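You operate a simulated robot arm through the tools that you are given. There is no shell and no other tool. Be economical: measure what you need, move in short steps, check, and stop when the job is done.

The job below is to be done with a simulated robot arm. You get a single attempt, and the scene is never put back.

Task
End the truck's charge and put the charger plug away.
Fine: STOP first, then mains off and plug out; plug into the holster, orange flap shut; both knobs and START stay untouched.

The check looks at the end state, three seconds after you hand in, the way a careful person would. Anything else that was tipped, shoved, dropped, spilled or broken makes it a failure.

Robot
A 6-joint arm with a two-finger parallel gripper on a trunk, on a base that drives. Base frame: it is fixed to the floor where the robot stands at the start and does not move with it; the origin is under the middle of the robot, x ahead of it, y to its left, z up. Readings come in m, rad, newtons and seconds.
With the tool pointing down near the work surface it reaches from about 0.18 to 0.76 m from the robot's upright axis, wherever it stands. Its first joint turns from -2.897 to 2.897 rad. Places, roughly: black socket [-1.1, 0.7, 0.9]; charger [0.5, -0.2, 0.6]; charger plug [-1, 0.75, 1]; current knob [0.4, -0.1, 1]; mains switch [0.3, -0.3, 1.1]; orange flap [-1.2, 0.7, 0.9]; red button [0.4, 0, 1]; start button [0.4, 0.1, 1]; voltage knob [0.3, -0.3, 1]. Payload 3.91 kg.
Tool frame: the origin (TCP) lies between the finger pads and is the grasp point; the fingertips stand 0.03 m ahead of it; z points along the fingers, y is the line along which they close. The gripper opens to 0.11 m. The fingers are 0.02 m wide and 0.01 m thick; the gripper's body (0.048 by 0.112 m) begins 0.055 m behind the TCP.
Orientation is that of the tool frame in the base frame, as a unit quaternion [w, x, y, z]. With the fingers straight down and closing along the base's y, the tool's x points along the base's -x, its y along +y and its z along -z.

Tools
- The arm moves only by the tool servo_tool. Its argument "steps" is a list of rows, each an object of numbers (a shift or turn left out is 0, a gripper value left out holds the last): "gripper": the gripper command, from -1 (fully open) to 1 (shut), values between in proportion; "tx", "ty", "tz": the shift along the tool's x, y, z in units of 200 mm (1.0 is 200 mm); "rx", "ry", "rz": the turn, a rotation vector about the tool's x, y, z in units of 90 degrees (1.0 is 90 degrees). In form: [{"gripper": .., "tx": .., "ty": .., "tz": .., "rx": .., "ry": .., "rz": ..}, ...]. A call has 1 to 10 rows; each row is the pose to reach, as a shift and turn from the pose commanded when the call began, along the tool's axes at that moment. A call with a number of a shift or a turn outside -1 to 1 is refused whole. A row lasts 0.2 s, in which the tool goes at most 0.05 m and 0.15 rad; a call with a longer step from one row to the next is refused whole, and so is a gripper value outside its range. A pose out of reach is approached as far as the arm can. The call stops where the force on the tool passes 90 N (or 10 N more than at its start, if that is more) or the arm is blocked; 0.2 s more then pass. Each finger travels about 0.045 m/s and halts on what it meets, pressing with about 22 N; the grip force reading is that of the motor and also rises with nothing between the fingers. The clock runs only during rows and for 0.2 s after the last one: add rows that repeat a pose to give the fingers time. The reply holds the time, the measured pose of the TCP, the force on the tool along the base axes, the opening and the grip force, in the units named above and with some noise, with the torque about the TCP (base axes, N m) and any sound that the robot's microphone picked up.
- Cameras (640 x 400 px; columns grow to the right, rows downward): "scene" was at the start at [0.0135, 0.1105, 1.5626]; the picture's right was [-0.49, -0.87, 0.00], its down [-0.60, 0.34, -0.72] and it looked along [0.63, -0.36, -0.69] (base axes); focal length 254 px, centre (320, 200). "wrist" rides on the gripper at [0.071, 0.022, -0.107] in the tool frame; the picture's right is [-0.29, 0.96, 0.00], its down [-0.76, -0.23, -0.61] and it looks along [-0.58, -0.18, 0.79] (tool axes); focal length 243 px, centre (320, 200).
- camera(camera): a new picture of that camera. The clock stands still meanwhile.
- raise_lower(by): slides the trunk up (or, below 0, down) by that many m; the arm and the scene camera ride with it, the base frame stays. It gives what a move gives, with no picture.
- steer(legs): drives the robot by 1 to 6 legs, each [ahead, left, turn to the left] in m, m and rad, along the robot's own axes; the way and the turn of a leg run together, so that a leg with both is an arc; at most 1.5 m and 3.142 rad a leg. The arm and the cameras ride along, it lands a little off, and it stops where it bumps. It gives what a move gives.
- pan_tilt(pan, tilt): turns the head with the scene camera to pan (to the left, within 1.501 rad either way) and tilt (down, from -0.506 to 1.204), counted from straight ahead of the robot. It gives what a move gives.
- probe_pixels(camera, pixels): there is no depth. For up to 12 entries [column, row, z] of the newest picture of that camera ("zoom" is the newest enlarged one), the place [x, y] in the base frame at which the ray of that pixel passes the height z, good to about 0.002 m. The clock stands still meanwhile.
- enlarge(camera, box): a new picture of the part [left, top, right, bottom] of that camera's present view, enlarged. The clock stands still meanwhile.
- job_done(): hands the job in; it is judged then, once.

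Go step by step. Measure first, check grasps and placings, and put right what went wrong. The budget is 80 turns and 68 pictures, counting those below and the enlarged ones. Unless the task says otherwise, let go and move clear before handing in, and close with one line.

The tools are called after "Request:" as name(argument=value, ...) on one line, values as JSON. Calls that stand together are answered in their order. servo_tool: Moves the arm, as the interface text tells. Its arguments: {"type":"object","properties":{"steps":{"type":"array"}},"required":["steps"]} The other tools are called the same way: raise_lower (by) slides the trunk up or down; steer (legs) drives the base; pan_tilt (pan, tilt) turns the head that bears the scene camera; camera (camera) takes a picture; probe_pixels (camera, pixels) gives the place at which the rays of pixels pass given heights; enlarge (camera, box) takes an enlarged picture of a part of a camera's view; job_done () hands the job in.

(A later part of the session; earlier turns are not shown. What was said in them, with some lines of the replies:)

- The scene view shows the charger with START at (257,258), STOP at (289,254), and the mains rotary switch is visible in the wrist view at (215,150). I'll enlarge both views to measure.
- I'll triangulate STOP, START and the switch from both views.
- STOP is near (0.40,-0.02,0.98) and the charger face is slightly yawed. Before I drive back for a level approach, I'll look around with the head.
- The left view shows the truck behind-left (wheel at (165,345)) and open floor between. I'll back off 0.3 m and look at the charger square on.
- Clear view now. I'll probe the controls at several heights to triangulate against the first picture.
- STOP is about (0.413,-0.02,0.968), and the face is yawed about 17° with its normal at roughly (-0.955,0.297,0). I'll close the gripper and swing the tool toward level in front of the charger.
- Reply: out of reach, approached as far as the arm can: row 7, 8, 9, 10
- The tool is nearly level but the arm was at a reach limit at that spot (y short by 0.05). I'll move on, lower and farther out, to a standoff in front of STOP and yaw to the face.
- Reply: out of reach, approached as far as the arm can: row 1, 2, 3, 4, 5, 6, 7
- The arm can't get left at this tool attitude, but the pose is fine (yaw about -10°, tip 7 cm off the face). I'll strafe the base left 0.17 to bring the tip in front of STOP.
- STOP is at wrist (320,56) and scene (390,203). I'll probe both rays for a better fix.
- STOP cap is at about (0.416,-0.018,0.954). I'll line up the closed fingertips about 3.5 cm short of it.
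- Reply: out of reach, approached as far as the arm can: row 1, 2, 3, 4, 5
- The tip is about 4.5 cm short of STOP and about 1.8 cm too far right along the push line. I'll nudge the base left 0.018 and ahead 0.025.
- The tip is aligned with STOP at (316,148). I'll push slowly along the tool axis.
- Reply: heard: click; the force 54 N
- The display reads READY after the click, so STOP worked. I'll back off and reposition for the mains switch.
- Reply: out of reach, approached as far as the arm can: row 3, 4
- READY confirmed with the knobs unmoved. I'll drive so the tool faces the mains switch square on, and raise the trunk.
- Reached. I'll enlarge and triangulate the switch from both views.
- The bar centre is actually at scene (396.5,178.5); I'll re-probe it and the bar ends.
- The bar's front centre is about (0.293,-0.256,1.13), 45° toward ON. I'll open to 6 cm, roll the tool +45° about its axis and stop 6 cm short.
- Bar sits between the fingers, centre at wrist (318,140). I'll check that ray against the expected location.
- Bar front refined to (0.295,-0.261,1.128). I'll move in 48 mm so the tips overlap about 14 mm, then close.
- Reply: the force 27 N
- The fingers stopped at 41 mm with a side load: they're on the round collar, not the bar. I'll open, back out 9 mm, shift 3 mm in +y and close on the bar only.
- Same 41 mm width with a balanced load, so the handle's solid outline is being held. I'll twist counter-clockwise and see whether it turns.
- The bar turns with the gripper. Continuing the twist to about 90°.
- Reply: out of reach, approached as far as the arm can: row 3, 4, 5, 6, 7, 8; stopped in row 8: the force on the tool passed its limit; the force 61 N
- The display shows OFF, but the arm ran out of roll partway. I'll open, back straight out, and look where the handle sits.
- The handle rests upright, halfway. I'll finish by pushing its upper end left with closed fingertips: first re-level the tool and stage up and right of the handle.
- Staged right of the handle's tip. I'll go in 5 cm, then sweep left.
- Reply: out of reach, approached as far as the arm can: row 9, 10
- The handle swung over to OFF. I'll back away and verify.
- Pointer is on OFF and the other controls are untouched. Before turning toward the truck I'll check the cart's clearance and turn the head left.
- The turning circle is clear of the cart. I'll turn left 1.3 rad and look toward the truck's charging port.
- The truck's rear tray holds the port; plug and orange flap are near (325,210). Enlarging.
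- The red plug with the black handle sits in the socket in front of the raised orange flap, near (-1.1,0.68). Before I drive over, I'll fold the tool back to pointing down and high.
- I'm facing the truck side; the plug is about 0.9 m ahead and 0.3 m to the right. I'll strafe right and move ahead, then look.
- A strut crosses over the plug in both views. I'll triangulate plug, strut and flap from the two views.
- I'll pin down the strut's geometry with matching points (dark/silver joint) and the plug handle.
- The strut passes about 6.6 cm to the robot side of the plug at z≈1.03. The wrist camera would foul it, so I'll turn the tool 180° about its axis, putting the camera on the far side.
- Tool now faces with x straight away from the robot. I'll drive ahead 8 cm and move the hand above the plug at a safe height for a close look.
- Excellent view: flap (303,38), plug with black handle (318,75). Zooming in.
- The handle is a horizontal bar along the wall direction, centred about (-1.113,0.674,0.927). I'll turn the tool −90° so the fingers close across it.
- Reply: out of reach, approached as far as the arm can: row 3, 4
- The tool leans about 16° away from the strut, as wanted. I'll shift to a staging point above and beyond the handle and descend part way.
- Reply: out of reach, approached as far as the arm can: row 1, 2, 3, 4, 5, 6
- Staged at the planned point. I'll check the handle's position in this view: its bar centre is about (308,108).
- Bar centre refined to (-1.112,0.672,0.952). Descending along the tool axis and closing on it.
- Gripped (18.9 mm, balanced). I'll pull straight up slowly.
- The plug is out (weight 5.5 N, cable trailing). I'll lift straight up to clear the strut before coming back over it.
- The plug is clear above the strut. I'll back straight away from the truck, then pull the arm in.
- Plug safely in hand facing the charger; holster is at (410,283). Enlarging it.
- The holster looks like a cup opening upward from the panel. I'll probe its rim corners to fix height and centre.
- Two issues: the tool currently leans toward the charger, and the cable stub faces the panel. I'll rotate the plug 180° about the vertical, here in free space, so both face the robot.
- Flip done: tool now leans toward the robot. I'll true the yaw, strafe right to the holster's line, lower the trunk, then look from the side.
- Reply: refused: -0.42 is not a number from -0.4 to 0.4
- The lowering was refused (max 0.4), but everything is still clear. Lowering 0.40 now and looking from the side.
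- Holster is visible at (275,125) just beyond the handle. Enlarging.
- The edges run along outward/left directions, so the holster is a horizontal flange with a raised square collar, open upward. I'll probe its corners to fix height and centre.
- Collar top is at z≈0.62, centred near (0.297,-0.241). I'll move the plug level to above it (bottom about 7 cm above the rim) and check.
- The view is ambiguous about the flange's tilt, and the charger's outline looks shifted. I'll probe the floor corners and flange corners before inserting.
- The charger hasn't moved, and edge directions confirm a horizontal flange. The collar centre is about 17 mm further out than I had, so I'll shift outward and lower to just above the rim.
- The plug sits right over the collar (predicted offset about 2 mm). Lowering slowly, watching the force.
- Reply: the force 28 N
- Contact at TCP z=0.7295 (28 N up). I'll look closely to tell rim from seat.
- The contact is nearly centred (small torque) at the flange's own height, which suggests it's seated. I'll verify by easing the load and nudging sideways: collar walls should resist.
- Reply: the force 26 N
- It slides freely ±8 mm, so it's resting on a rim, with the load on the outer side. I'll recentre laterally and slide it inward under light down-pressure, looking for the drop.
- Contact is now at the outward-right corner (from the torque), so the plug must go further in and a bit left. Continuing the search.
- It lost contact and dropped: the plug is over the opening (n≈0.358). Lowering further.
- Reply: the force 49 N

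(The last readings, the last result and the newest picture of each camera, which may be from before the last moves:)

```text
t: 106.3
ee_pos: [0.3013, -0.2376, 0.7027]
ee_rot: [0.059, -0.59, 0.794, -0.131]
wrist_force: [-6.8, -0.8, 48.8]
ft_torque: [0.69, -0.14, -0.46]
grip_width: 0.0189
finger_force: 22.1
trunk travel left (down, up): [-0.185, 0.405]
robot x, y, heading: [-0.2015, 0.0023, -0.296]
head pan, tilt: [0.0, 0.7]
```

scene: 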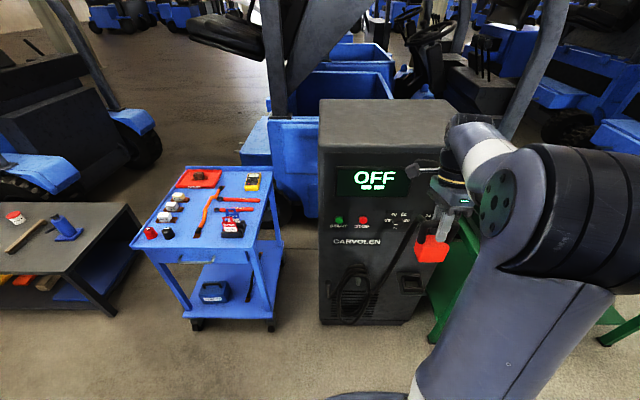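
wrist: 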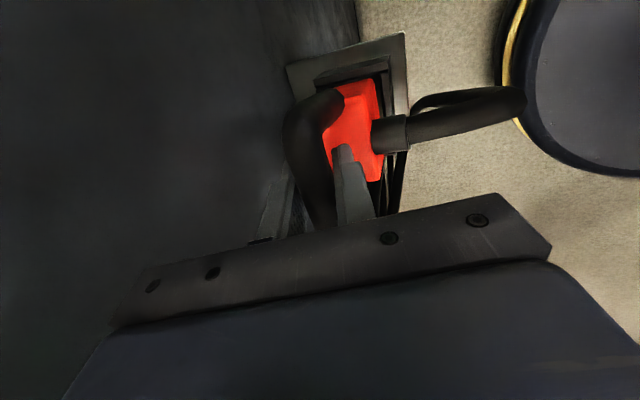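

Now 27 mm below the rim contact, with a firm stop. I'll ease off and do the sideways test again.

Request:
servo_tool(steps=[{"ty": -0.004, "tz": -0.015}, {"tx": -0.03, "ty": -0.004, "tz": -0.015}, {"tx": -0.05, "ty": -0.004, "tz": -0.015}])

Request:
servo_tool(steps=[{"tx": 0.03}, {"tx": 0.06}, {"tx": 0.1}])

Request:
servo_tool(steps=[{"tx": -0.03}, {"tx": -0.05, "ty": 0.02}, {"tx": -0.05, "ty": 0.05}])

```text
t: 107.1
ee_pos: [0.3013, -0.2334, 0.7025]
ee_rot: [0.057, -0.589, 0.795, -0.13]
wrist_force: [-15.6, -45.4, 36.2]
ft_torque: [-1.68, 0.14, -0.12]
grip_width: 0.0187
finger_force: 21.6
trunk travel left (down, up): [-0.185, 0.405]
robot x, y, heading: [-0.1978, 0.007, -0.3]
head pan, tilt: [0.0, 0.7]
```

```text
t: 107.9
ee_pos: [0.3004, -0.236, 0.7004]
ee_rot: [0.061, -0.593, 0.794, -0.123]
wrist_force: [5.3, 46.3, 37.6]
ft_torque: [2.85, -1.55, -0.93]
grip_width: 0.019
finger_force: 22.1
trunk travel left (down, up): [-0.185, 0.405]
robot x, y, heading: [-0.1997, 0.0076, -0.294]
head pan, tilt: [0.0, 0.7]
```

```text
t: 108.7
ee_pos: [0.2963, -0.2382, 0.6987]
ee_rot: [0.059, -0.589, 0.795, -0.129]
wrist_force: [25.1, -0.2, 15.7]
ft_torque: [0.57, -2.09, -0.92]
grip_width: 0.0183
finger_force: 23.1
trunk travel left (down, up): [-0.185, 0.405]
robot x, y, heading: [-0.2004, 0.007, -0.299]
head pan, tilt: [0.0, 0.7]
```

Walls now resist in each direction, so the plug is inside the collar. I'll recentre and press down to seat it fully.

Request:
servo_tool(steps=[{"ty": -0.03, "tz": 0.0}, {"ty": -0.025, "tx": -0.001, "tz": 0.03}, {"ty": -0.015, "tx": -0.003, "tz": 0.06}, {"ty": -0.01, "tx": -0.004, "tz": 0.09}, {"ty": -0.005, "tx": -0.006, "tz": 0.12}, {"ty": -0.005, "tx": -0.006, "tz": 0.12}])

```text
t: 109.5
ee_pos: [0.2954, -0.2394, 0.6977]
ee_rot: [0.061, -0.588, 0.795, -0.134]
wrist_force: [-24.9, 10.3, 48.9]
ft_torque: [1.08, 0.95, -0.19]
grip_width: 0.0194
finger_force: 22.1
trunk travel left (down, up): [-0.185, 0.405]
robot x, y, heading: [-0.2015, 0.0046, -0.297]
head pan, tilt: [0.0, 0.7]
stopped in row 4: the force on the tool passed its limit (the readings are from after the stop); the commanded pose is now the measured one
```

Firm stop at z=0.698, seated about 3 cm deep. Releasing and backing out along the tool axis.

Request:
servo_tool(steps=[{"gripper": 0.15}, {"gripper": 0.15}, {"gripper": 0.15}, {"gripper": 0.15, "tz": -0.1}, {"tz": -0.25}, {"tz": -0.45}, {"tz": -0.65}, {"tz": -0.85}, {"tz": -1.0}, {"tz": -1.0}])

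Request:
enlarge(camera="scene", box=[340, 150, 520, 300])

```text
t: 111.7
ee_pos: [0.2506, -0.211, 0.8846]
ee_rot: [0.058, -0.589, 0.795, -0.131]
wrist_force: [0.2, 0.1, -0.5]
ft_torque: [-0.03, 0.0, -0.02]
grip_width: 0.0467
finger_force: 0.1
trunk travel left (down, up): [-0.185, 0.405]
robot x, y, heading: [-0.1996, 0.0051, -0.298]
head pan, tilt: [0.0, 0.7]
```

```text
2.67 times, centred on (430, 225) of scene
```

zoom: 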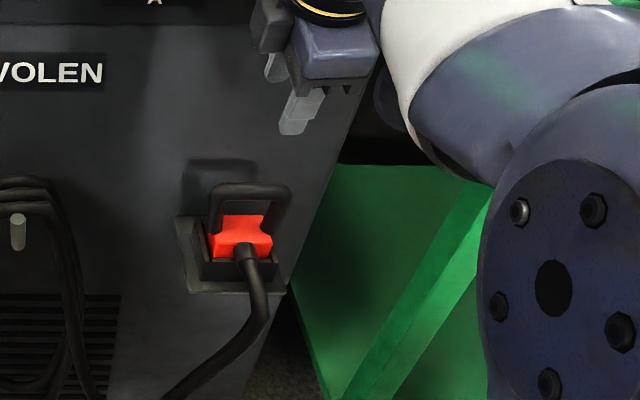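

The plug stands upright in the holster. Now the flap: back off, raise the trunk, and retrace the path to the truck.

Request:
steer(legs=[[-0.15, 0, 0], [0, 0.169, 0]])

Request:
raise_lower(by=0.4)

Request:
steer(legs=[[0, 0, 3.058]])

```text
t: 114.2
ee_pos: [0.1579, -0.0052, 0.8852]
ee_rot: [0.058, -0.591, 0.794, -0.131]
wrist_force: [0.8, -0.1, 0.2]
ft_torque: [0.01, -0.05, -0.01]
grip_width: 0.0468
finger_force: 0.1
trunk travel left (down, up): [-0.185, 0.405]
robot x, y, heading: [-0.2959, 0.2118, -0.299]
head pan, tilt: [0.0, 0.7]
```

```text
t: 118.0
ee_pos: [0.1575, -0.0054, 1.2844]
ee_rot: [0.058, -0.59, 0.795, -0.131]
wrist_force: [-0.1, -0.1, -0.6]
ft_torque: [-0.03, 0.02, 0.0]
grip_width: 0.0468
finger_force: 0.1
trunk travel left (down, up): [-0.585, 0.005]
robot x, y, heading: [-0.2931, 0.2099, -0.297]
head pan, tilt: [0.0, 0.7]
```

```text
t: 125.6
ee_pos: [-0.7291, 0.4583, 1.2859]
ee_rot: [-0.134, 0.816, 0.56, -0.053]
wrist_force: [0.2, -0.1, 0.1]
ft_torque: [0.02, -0.02, 0.0]
grip_width: 0.0469
finger_force: 0.0
trunk travel left (down, up): [-0.585, 0.005]
robot x, y, heading: [-0.2944, 0.2104, 2.765]
head pan, tilt: [0.0, 0.7]
```

Facing the truck again. I'll drive up and extend the closed hand past the flap at safe height, then look.

Request:
steer(legs=[[0.37, 0, 0]])

Request:
servo_tool(steps=[{"gripper": 1, "tx": 0.05, "ty": -0.16, "tz": 0.05}, {"tx": 0.1, "ty": -0.32, "tz": 0.1}, {"tx": 0.15, "ty": -0.48, "tz": 0.15}, {"tx": 0.2, "ty": -0.64, "tz": 0.2}, {"tx": 0.25, "ty": -0.8, "tz": 0.25}, {"tx": 0.31, "ty": -0.98, "tz": 0.305}, {"tx": 0.31, "ty": -0.95, "tz": 0.45}, {"tx": 0.31, "ty": -0.91, "tz": 0.6}, {"tx": 0.31, "ty": -0.91, "tz": 0.6}])

Request:
camera(camera="wrist")

```text
t: 127.9
ee_pos: [-1.0716, 0.5949, 1.2845]
ee_rot: [-0.134, 0.816, 0.559, -0.053]
wrist_force: [0.1, -0.7, 0.5]
ft_torque: [0.04, -0.02, 0.0]
grip_width: 0.047
finger_force: 0.2
trunk travel left (down, up): [-0.585, 0.005]
robot x, y, heading: [-0.6366, 0.3464, 2.77]
head pan, tilt: [0.0, 0.7]
```

```text
t: 129.9
ee_pos: [-1.2403, 0.736, 1.2247]
ee_rot: [-0.133, 0.817, 0.559, -0.052]
wrist_force: [0.2, -0.3, -1.4]
ft_torque: [-0.03, -0.01, 0.01]
grip_width: 0.0
finger_force: 22.2
trunk travel left (down, up): [-0.585, 0.005]
robot x, y, heading: [-0.6388, 0.3455, 2.765]
head pan, tilt: [0.0, 0.7]
```

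```text
3 pictures are left
```

wrist: 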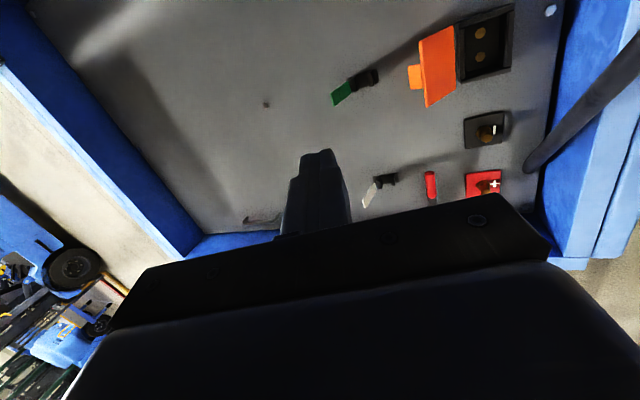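

Clear view: socket (485,45), flap (437,65), tab (414,77), clip behind it at (362,78). Probing these.

Request:
probe_pixels(camera="wrist", pixels=[[485, 45, 0.88], [456, 60, 0.88], [424, 74, 0.92], [424, 74, 0.95], [424, 74, 0.98], [413, 77, 0.92], [413, 77, 0.95], [362, 78, 0.86], [375, 75, 0.88], [342, 93, 0.86], [420, 40, 0.95], [428, 107, 0.95]])

```text
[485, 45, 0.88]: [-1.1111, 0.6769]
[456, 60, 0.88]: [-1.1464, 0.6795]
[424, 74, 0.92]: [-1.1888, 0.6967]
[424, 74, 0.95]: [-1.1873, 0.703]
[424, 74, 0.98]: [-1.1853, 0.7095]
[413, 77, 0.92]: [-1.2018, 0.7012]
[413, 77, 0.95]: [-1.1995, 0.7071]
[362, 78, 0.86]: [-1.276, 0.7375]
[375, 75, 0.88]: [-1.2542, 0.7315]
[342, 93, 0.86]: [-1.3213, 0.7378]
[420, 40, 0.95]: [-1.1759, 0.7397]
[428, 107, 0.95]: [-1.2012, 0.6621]
```

The flap leans back (hinge s≈0.033, top ≈0.08, tab ≈0.095) with room for a finger before the clip. I need the hand to lean away from the strut, so I'll tilt it while descending behind the flap.

Request:
servo_tool(steps=[{"tx": -0.018, "ty": 0.046, "tz": 0.147, "rx": -0.06}, {"tx": -0.036, "ty": 0.092, "tz": 0.294, "rx": -0.12}, {"tx": -0.054, "ty": 0.138, "tz": 0.441, "rx": -0.18}, {"tx": -0.072, "ty": 0.184, "tz": 0.588, "rx": -0.25}, {"tx": -0.09, "ty": 0.23, "tz": 0.735, "rx": -0.317}, {"tx": -0.09, "ty": 0.23, "tz": 0.735, "rx": -0.317}])

```text
t: 131.3
ee_pos: [-1.2321, 0.7172, 1.0766]
ee_rot: [0.072, 0.825, 0.554, 0.086]
wrist_force: [-0.1, -1.0, 0.7]
ft_torque: [0.01, 0.06, 0.0]
grip_width: 0.0002
finger_force: 22.3
out of reach, approached as far as the arm can: row 5, 6
trunk travel left (down, up): [-0.585, 0.005]
robot x, y, heading: [-0.6384, 0.3448, 2.762]
head pan, tilt: [0.0, 0.7]
```

Lean-away achieved. Descending the closed tip to z≈0.905 behind the flap.

Request:
servo_tool(steps=[{"tx": -0.01, "ty": -0.08, "tz": 0.14}, {"tx": -0.02, "ty": -0.13, "tz": 0.28}, {"tx": -0.03, "ty": -0.16, "tz": 0.42}, {"tx": -0.035, "ty": -0.18, "tz": 0.56}, {"tx": -0.041, "ty": -0.197, "tz": 0.686}, {"tx": -0.041, "ty": -0.197, "tz": 0.686}])

```text
t: 132.7
ee_pos: [-1.2374, 0.7217, 0.9326]
ee_rot: [0.071, 0.825, 0.554, 0.086]
wrist_force: [-0.3, 0.3, -0.4]
ft_torque: [0.02, 0.02, -0.03]
grip_width: 0.0002
finger_force: 22.0
trunk travel left (down, up): [-0.585, 0.005]
robot x, y, heading: [-0.6367, 0.345, 2.764]
head pan, tilt: [0.0, 0.7]
```

In position without contact. Sweeping toward the robot to swing the flap over.

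Request:
servo_tool(steps=[{"tx": -0.002, "ty": 0.073, "tz": 0.016}, {"tx": -0.004, "ty": 0.147, "tz": 0.032}, {"tx": -0.006, "ty": 0.22, "tz": 0.048}, {"tx": -0.008, "ty": 0.293, "tz": 0.064}, {"tx": -0.01, "ty": 0.366, "tz": 0.08}, {"tx": -0.012, "ty": 0.44, "tz": 0.096}, {"tx": -0.014, "ty": 0.513, "tz": 0.112}, {"tx": -0.016, "ty": 0.586, "tz": 0.128}, {"tx": -0.016, "ty": 0.586, "tz": 0.128}])

Request:
camera(camera="wrist")

```text
t: 133.9
ee_pos: [-1.1899, 0.7041, 0.9486]
ee_rot: [0.05, 0.826, 0.556, 0.077]
wrist_force: [-8.7, 1.0, 17.9]
ft_torque: [-0.25, -0.13, -0.1]
grip_width: 0.0001
finger_force: 21.9
trunk travel left (down, up): [-0.585, 0.005]
robot x, y, heading: [-0.641, 0.3465, 2.763]
head pan, tilt: [0.0, 0.7]
stopped in row 5: the force on the tool passed its limit (the readings are from after the stop); the commanded pose is now the measured one
```

```text
2 pictures are left
```

wrist: 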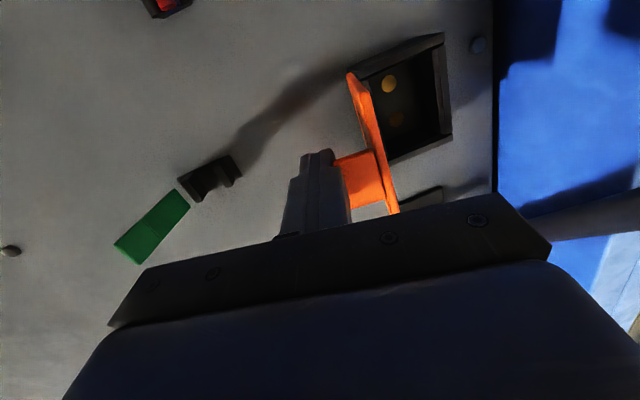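

The flap is about upright, but the fingertip jammed on its rear tab. I'll back off, shift 31 mm right to miss the tab, and push on the flap plate itself.

Request:
servo_tool(steps=[{"tx": 0.003, "ty": -0.123, "tz": -0.021}, {"tx": 0.08, "ty": -0.123, "tz": -0.021}, {"tx": 0.158, "ty": -0.123, "tz": -0.021}, {"tx": 0.156, "ty": -0.128, "tz": 0.009}, {"tx": 0.154, "ty": -0.05, "tz": 0.022}, {"tx": 0.152, "ty": 0.03, "tz": 0.036}, {"tx": 0.15, "ty": 0.11, "tz": 0.05}, {"tx": 0.148, "ty": 0.19, "tz": 0.063}, {"tx": 0.146, "ty": 0.27, "tz": 0.076}, {"tx": 0.1435, "ty": 0.34, "tz": 0.088}])

```text
t: 136.1
ee_pos: [-1.1111, 0.7032, 0.9434]
ee_rot: [0.054, 0.826, 0.555, 0.079]
wrist_force: [-0.6, 0.2, -0.9]
ft_torque: [-0.02, 0.0, 0.02]
grip_width: 0.0004
finger_force: 21.9
trunk travel left (down, up): [-0.585, 0.005]
robot x, y, heading: [-0.6417, 0.3467, 2.763]
head pan, tilt: [0.0, 0.7]
```

The push completed with no residual force, so the flap has gone over. I'll lift and press it down from above.

Request:
servo_tool(steps=[{"tx": 0.01, "ty": 0.025, "tz": -0.15}, {"tx": 0.02, "ty": 0.05, "tz": -0.295}, {"tx": 0.018, "ty": 0.135, "tz": -0.28}, {"tx": 0.01, "ty": 0.115, "tz": -0.15}, {"tx": 0.0, "ty": 0.095, "tz": -0.05}, {"tx": -0.005, "ty": 0.08, "tz": 0.02}, {"tx": -0.007, "ty": 0.075, "tz": 0.06}, {"tx": -0.008, "ty": 0.072, "tz": 0.09}, {"tx": -0.008, "ty": 0.072, "tz": 0.1}])

```text
t: 138.1
ee_pos: [-1.0946, 0.6976, 0.9261]
ee_rot: [0.054, 0.826, 0.555, 0.078]
wrist_force: [0.1, 0.3, -0.1]
ft_torque: [0.01, -0.01, 0.02]
grip_width: 0.0003
finger_force: 22.4
trunk travel left (down, up): [-0.585, 0.005]
robot x, y, heading: [-0.6362, 0.3441, 2.768]
head pan, tilt: [0.0, 0.7]
```

No contact yet at tip z≈0.897. I'll go down a bit more to feel the flap.

Request:
servo_tool(steps=[{"tx": -0.001, "ty": -0.004, "tz": 0.025}, {"tx": -0.003, "ty": -0.008, "tz": 0.05}, {"tx": -0.005, "ty": -0.012, "tz": 0.07}])

Request:
camera(camera="wrist")

```text
t: 138.9
ee_pos: [-1.0951, 0.6963, 0.9151]
ee_rot: [0.052, 0.827, 0.555, 0.078]
wrist_force: [1.2, -2.2, 27.8]
ft_torque: [-0.2, 0.15, 0.04]
grip_width: 0.0
finger_force: 22.2
trunk travel left (down, up): [-0.585, 0.005]
robot x, y, heading: [-0.6392, 0.3461, 2.764]
head pan, tilt: [0.0, 0.7]
```

```text
1 pictures are left
```

wrist: 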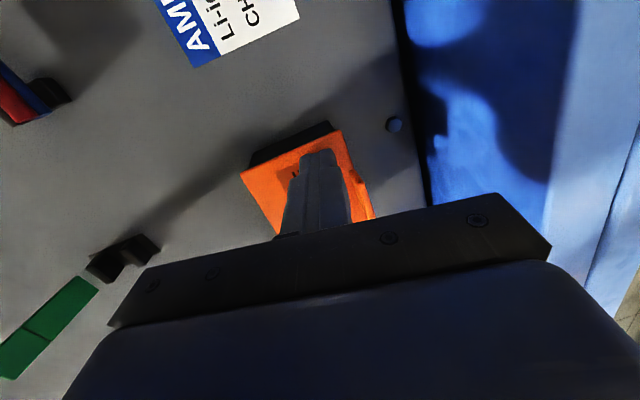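

The flap lies flat over the socket and takes the press (28 N). Lifting away, clear of the strut, then backing the robot off.

Request:
servo_tool(steps=[{"tx": 0.007, "ty": 0.017, "tz": -0.1}, {"tx": 0.016, "ty": -0.03, "tz": -0.22}, {"tx": 0.026, "ty": -0.08, "tz": -0.37}, {"tx": 0.04, "ty": -0.06, "tz": -0.52}, {"tx": 0.05, "ty": -0.03, "tz": -0.67}, {"tx": 0.06, "ty": -0.01, "tz": -0.82}, {"tx": 0.07, "ty": 0.015, "tz": -0.96}, {"tx": 0.07, "ty": 0.015, "tz": -0.96}])

Request:
servo_tool(steps=[{"tx": 0.015, "ty": 0.035, "tz": -0.2}, {"tx": 0.03, "ty": 0.07, "tz": -0.4}, {"tx": 0.04, "ty": 0.09, "tz": -0.53}, {"tx": 0.04, "ty": 0.09, "tz": -0.53}])

```text
t: 140.7
ee_pos: [-1.1221, 0.7104, 1.1042]
ee_rot: [0.054, 0.826, 0.556, 0.079]
wrist_force: [1.4, -0.4, 0.8]
ft_torque: [0.0, -0.03, 0.0]
grip_width: 0.0002
finger_force: 22.1
trunk travel left (down, up): [-0.585, 0.005]
robot x, y, heading: [-0.6397, 0.3431, 2.761]
head pan, tilt: [0.0, 0.7]
```

```text
t: 141.7
ee_pos: [-1.1228, 0.7107, 1.211]
ee_rot: [0.054, 0.826, 0.555, 0.078]
wrist_force: [0.0, -0.4, -0.2]
ft_torque: [-0.03, 0.0, 0.03]
grip_width: 0.0
finger_force: 21.7
trunk travel left (down, up): [-0.585, 0.005]
robot x, y, heading: [-0.6364, 0.3412, 2.766]
head pan, tilt: [0.0, 0.7]
```

Clear above the strut. Backing off and taking the last picture to confirm the flap.

Request:
steer(legs=[[-0.33, 0, 0]])

Request:
enlarge(camera="scene", box=[280, 120, 480, 270])

```text
t: 143.9
ee_pos: [-0.8096, 0.5845, 1.2113]
ee_rot: [0.054, 0.825, 0.557, 0.079]
wrist_force: [0.1, 0.6, -0.6]
ft_torque: [0.02, 0.0, -0.02]
grip_width: 0.0001
finger_force: 22.0
trunk travel left (down, up): [-0.585, 0.005]
robot x, y, heading: [-0.3248, 0.2215, 2.765]
head pan, tilt: [0.0, 0.7]
```

```text
2.67 times, centred on (380, 195) of scene
```

zoom: 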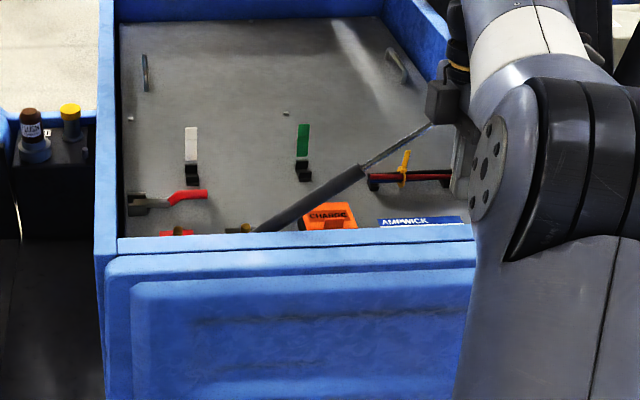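

The flap ("CHARGE") lies shut over the socket at zoom (330,215), nothing nearby was disturbed, and the arm is clear. Handing in.

Request:
job_done()

```text
The job is handed in.
```

I pressed STOP first, turned the mains to OFF, moved the plug from the truck to the charger's holster, and shut the orange flap. START and both knobs stayed untouched.
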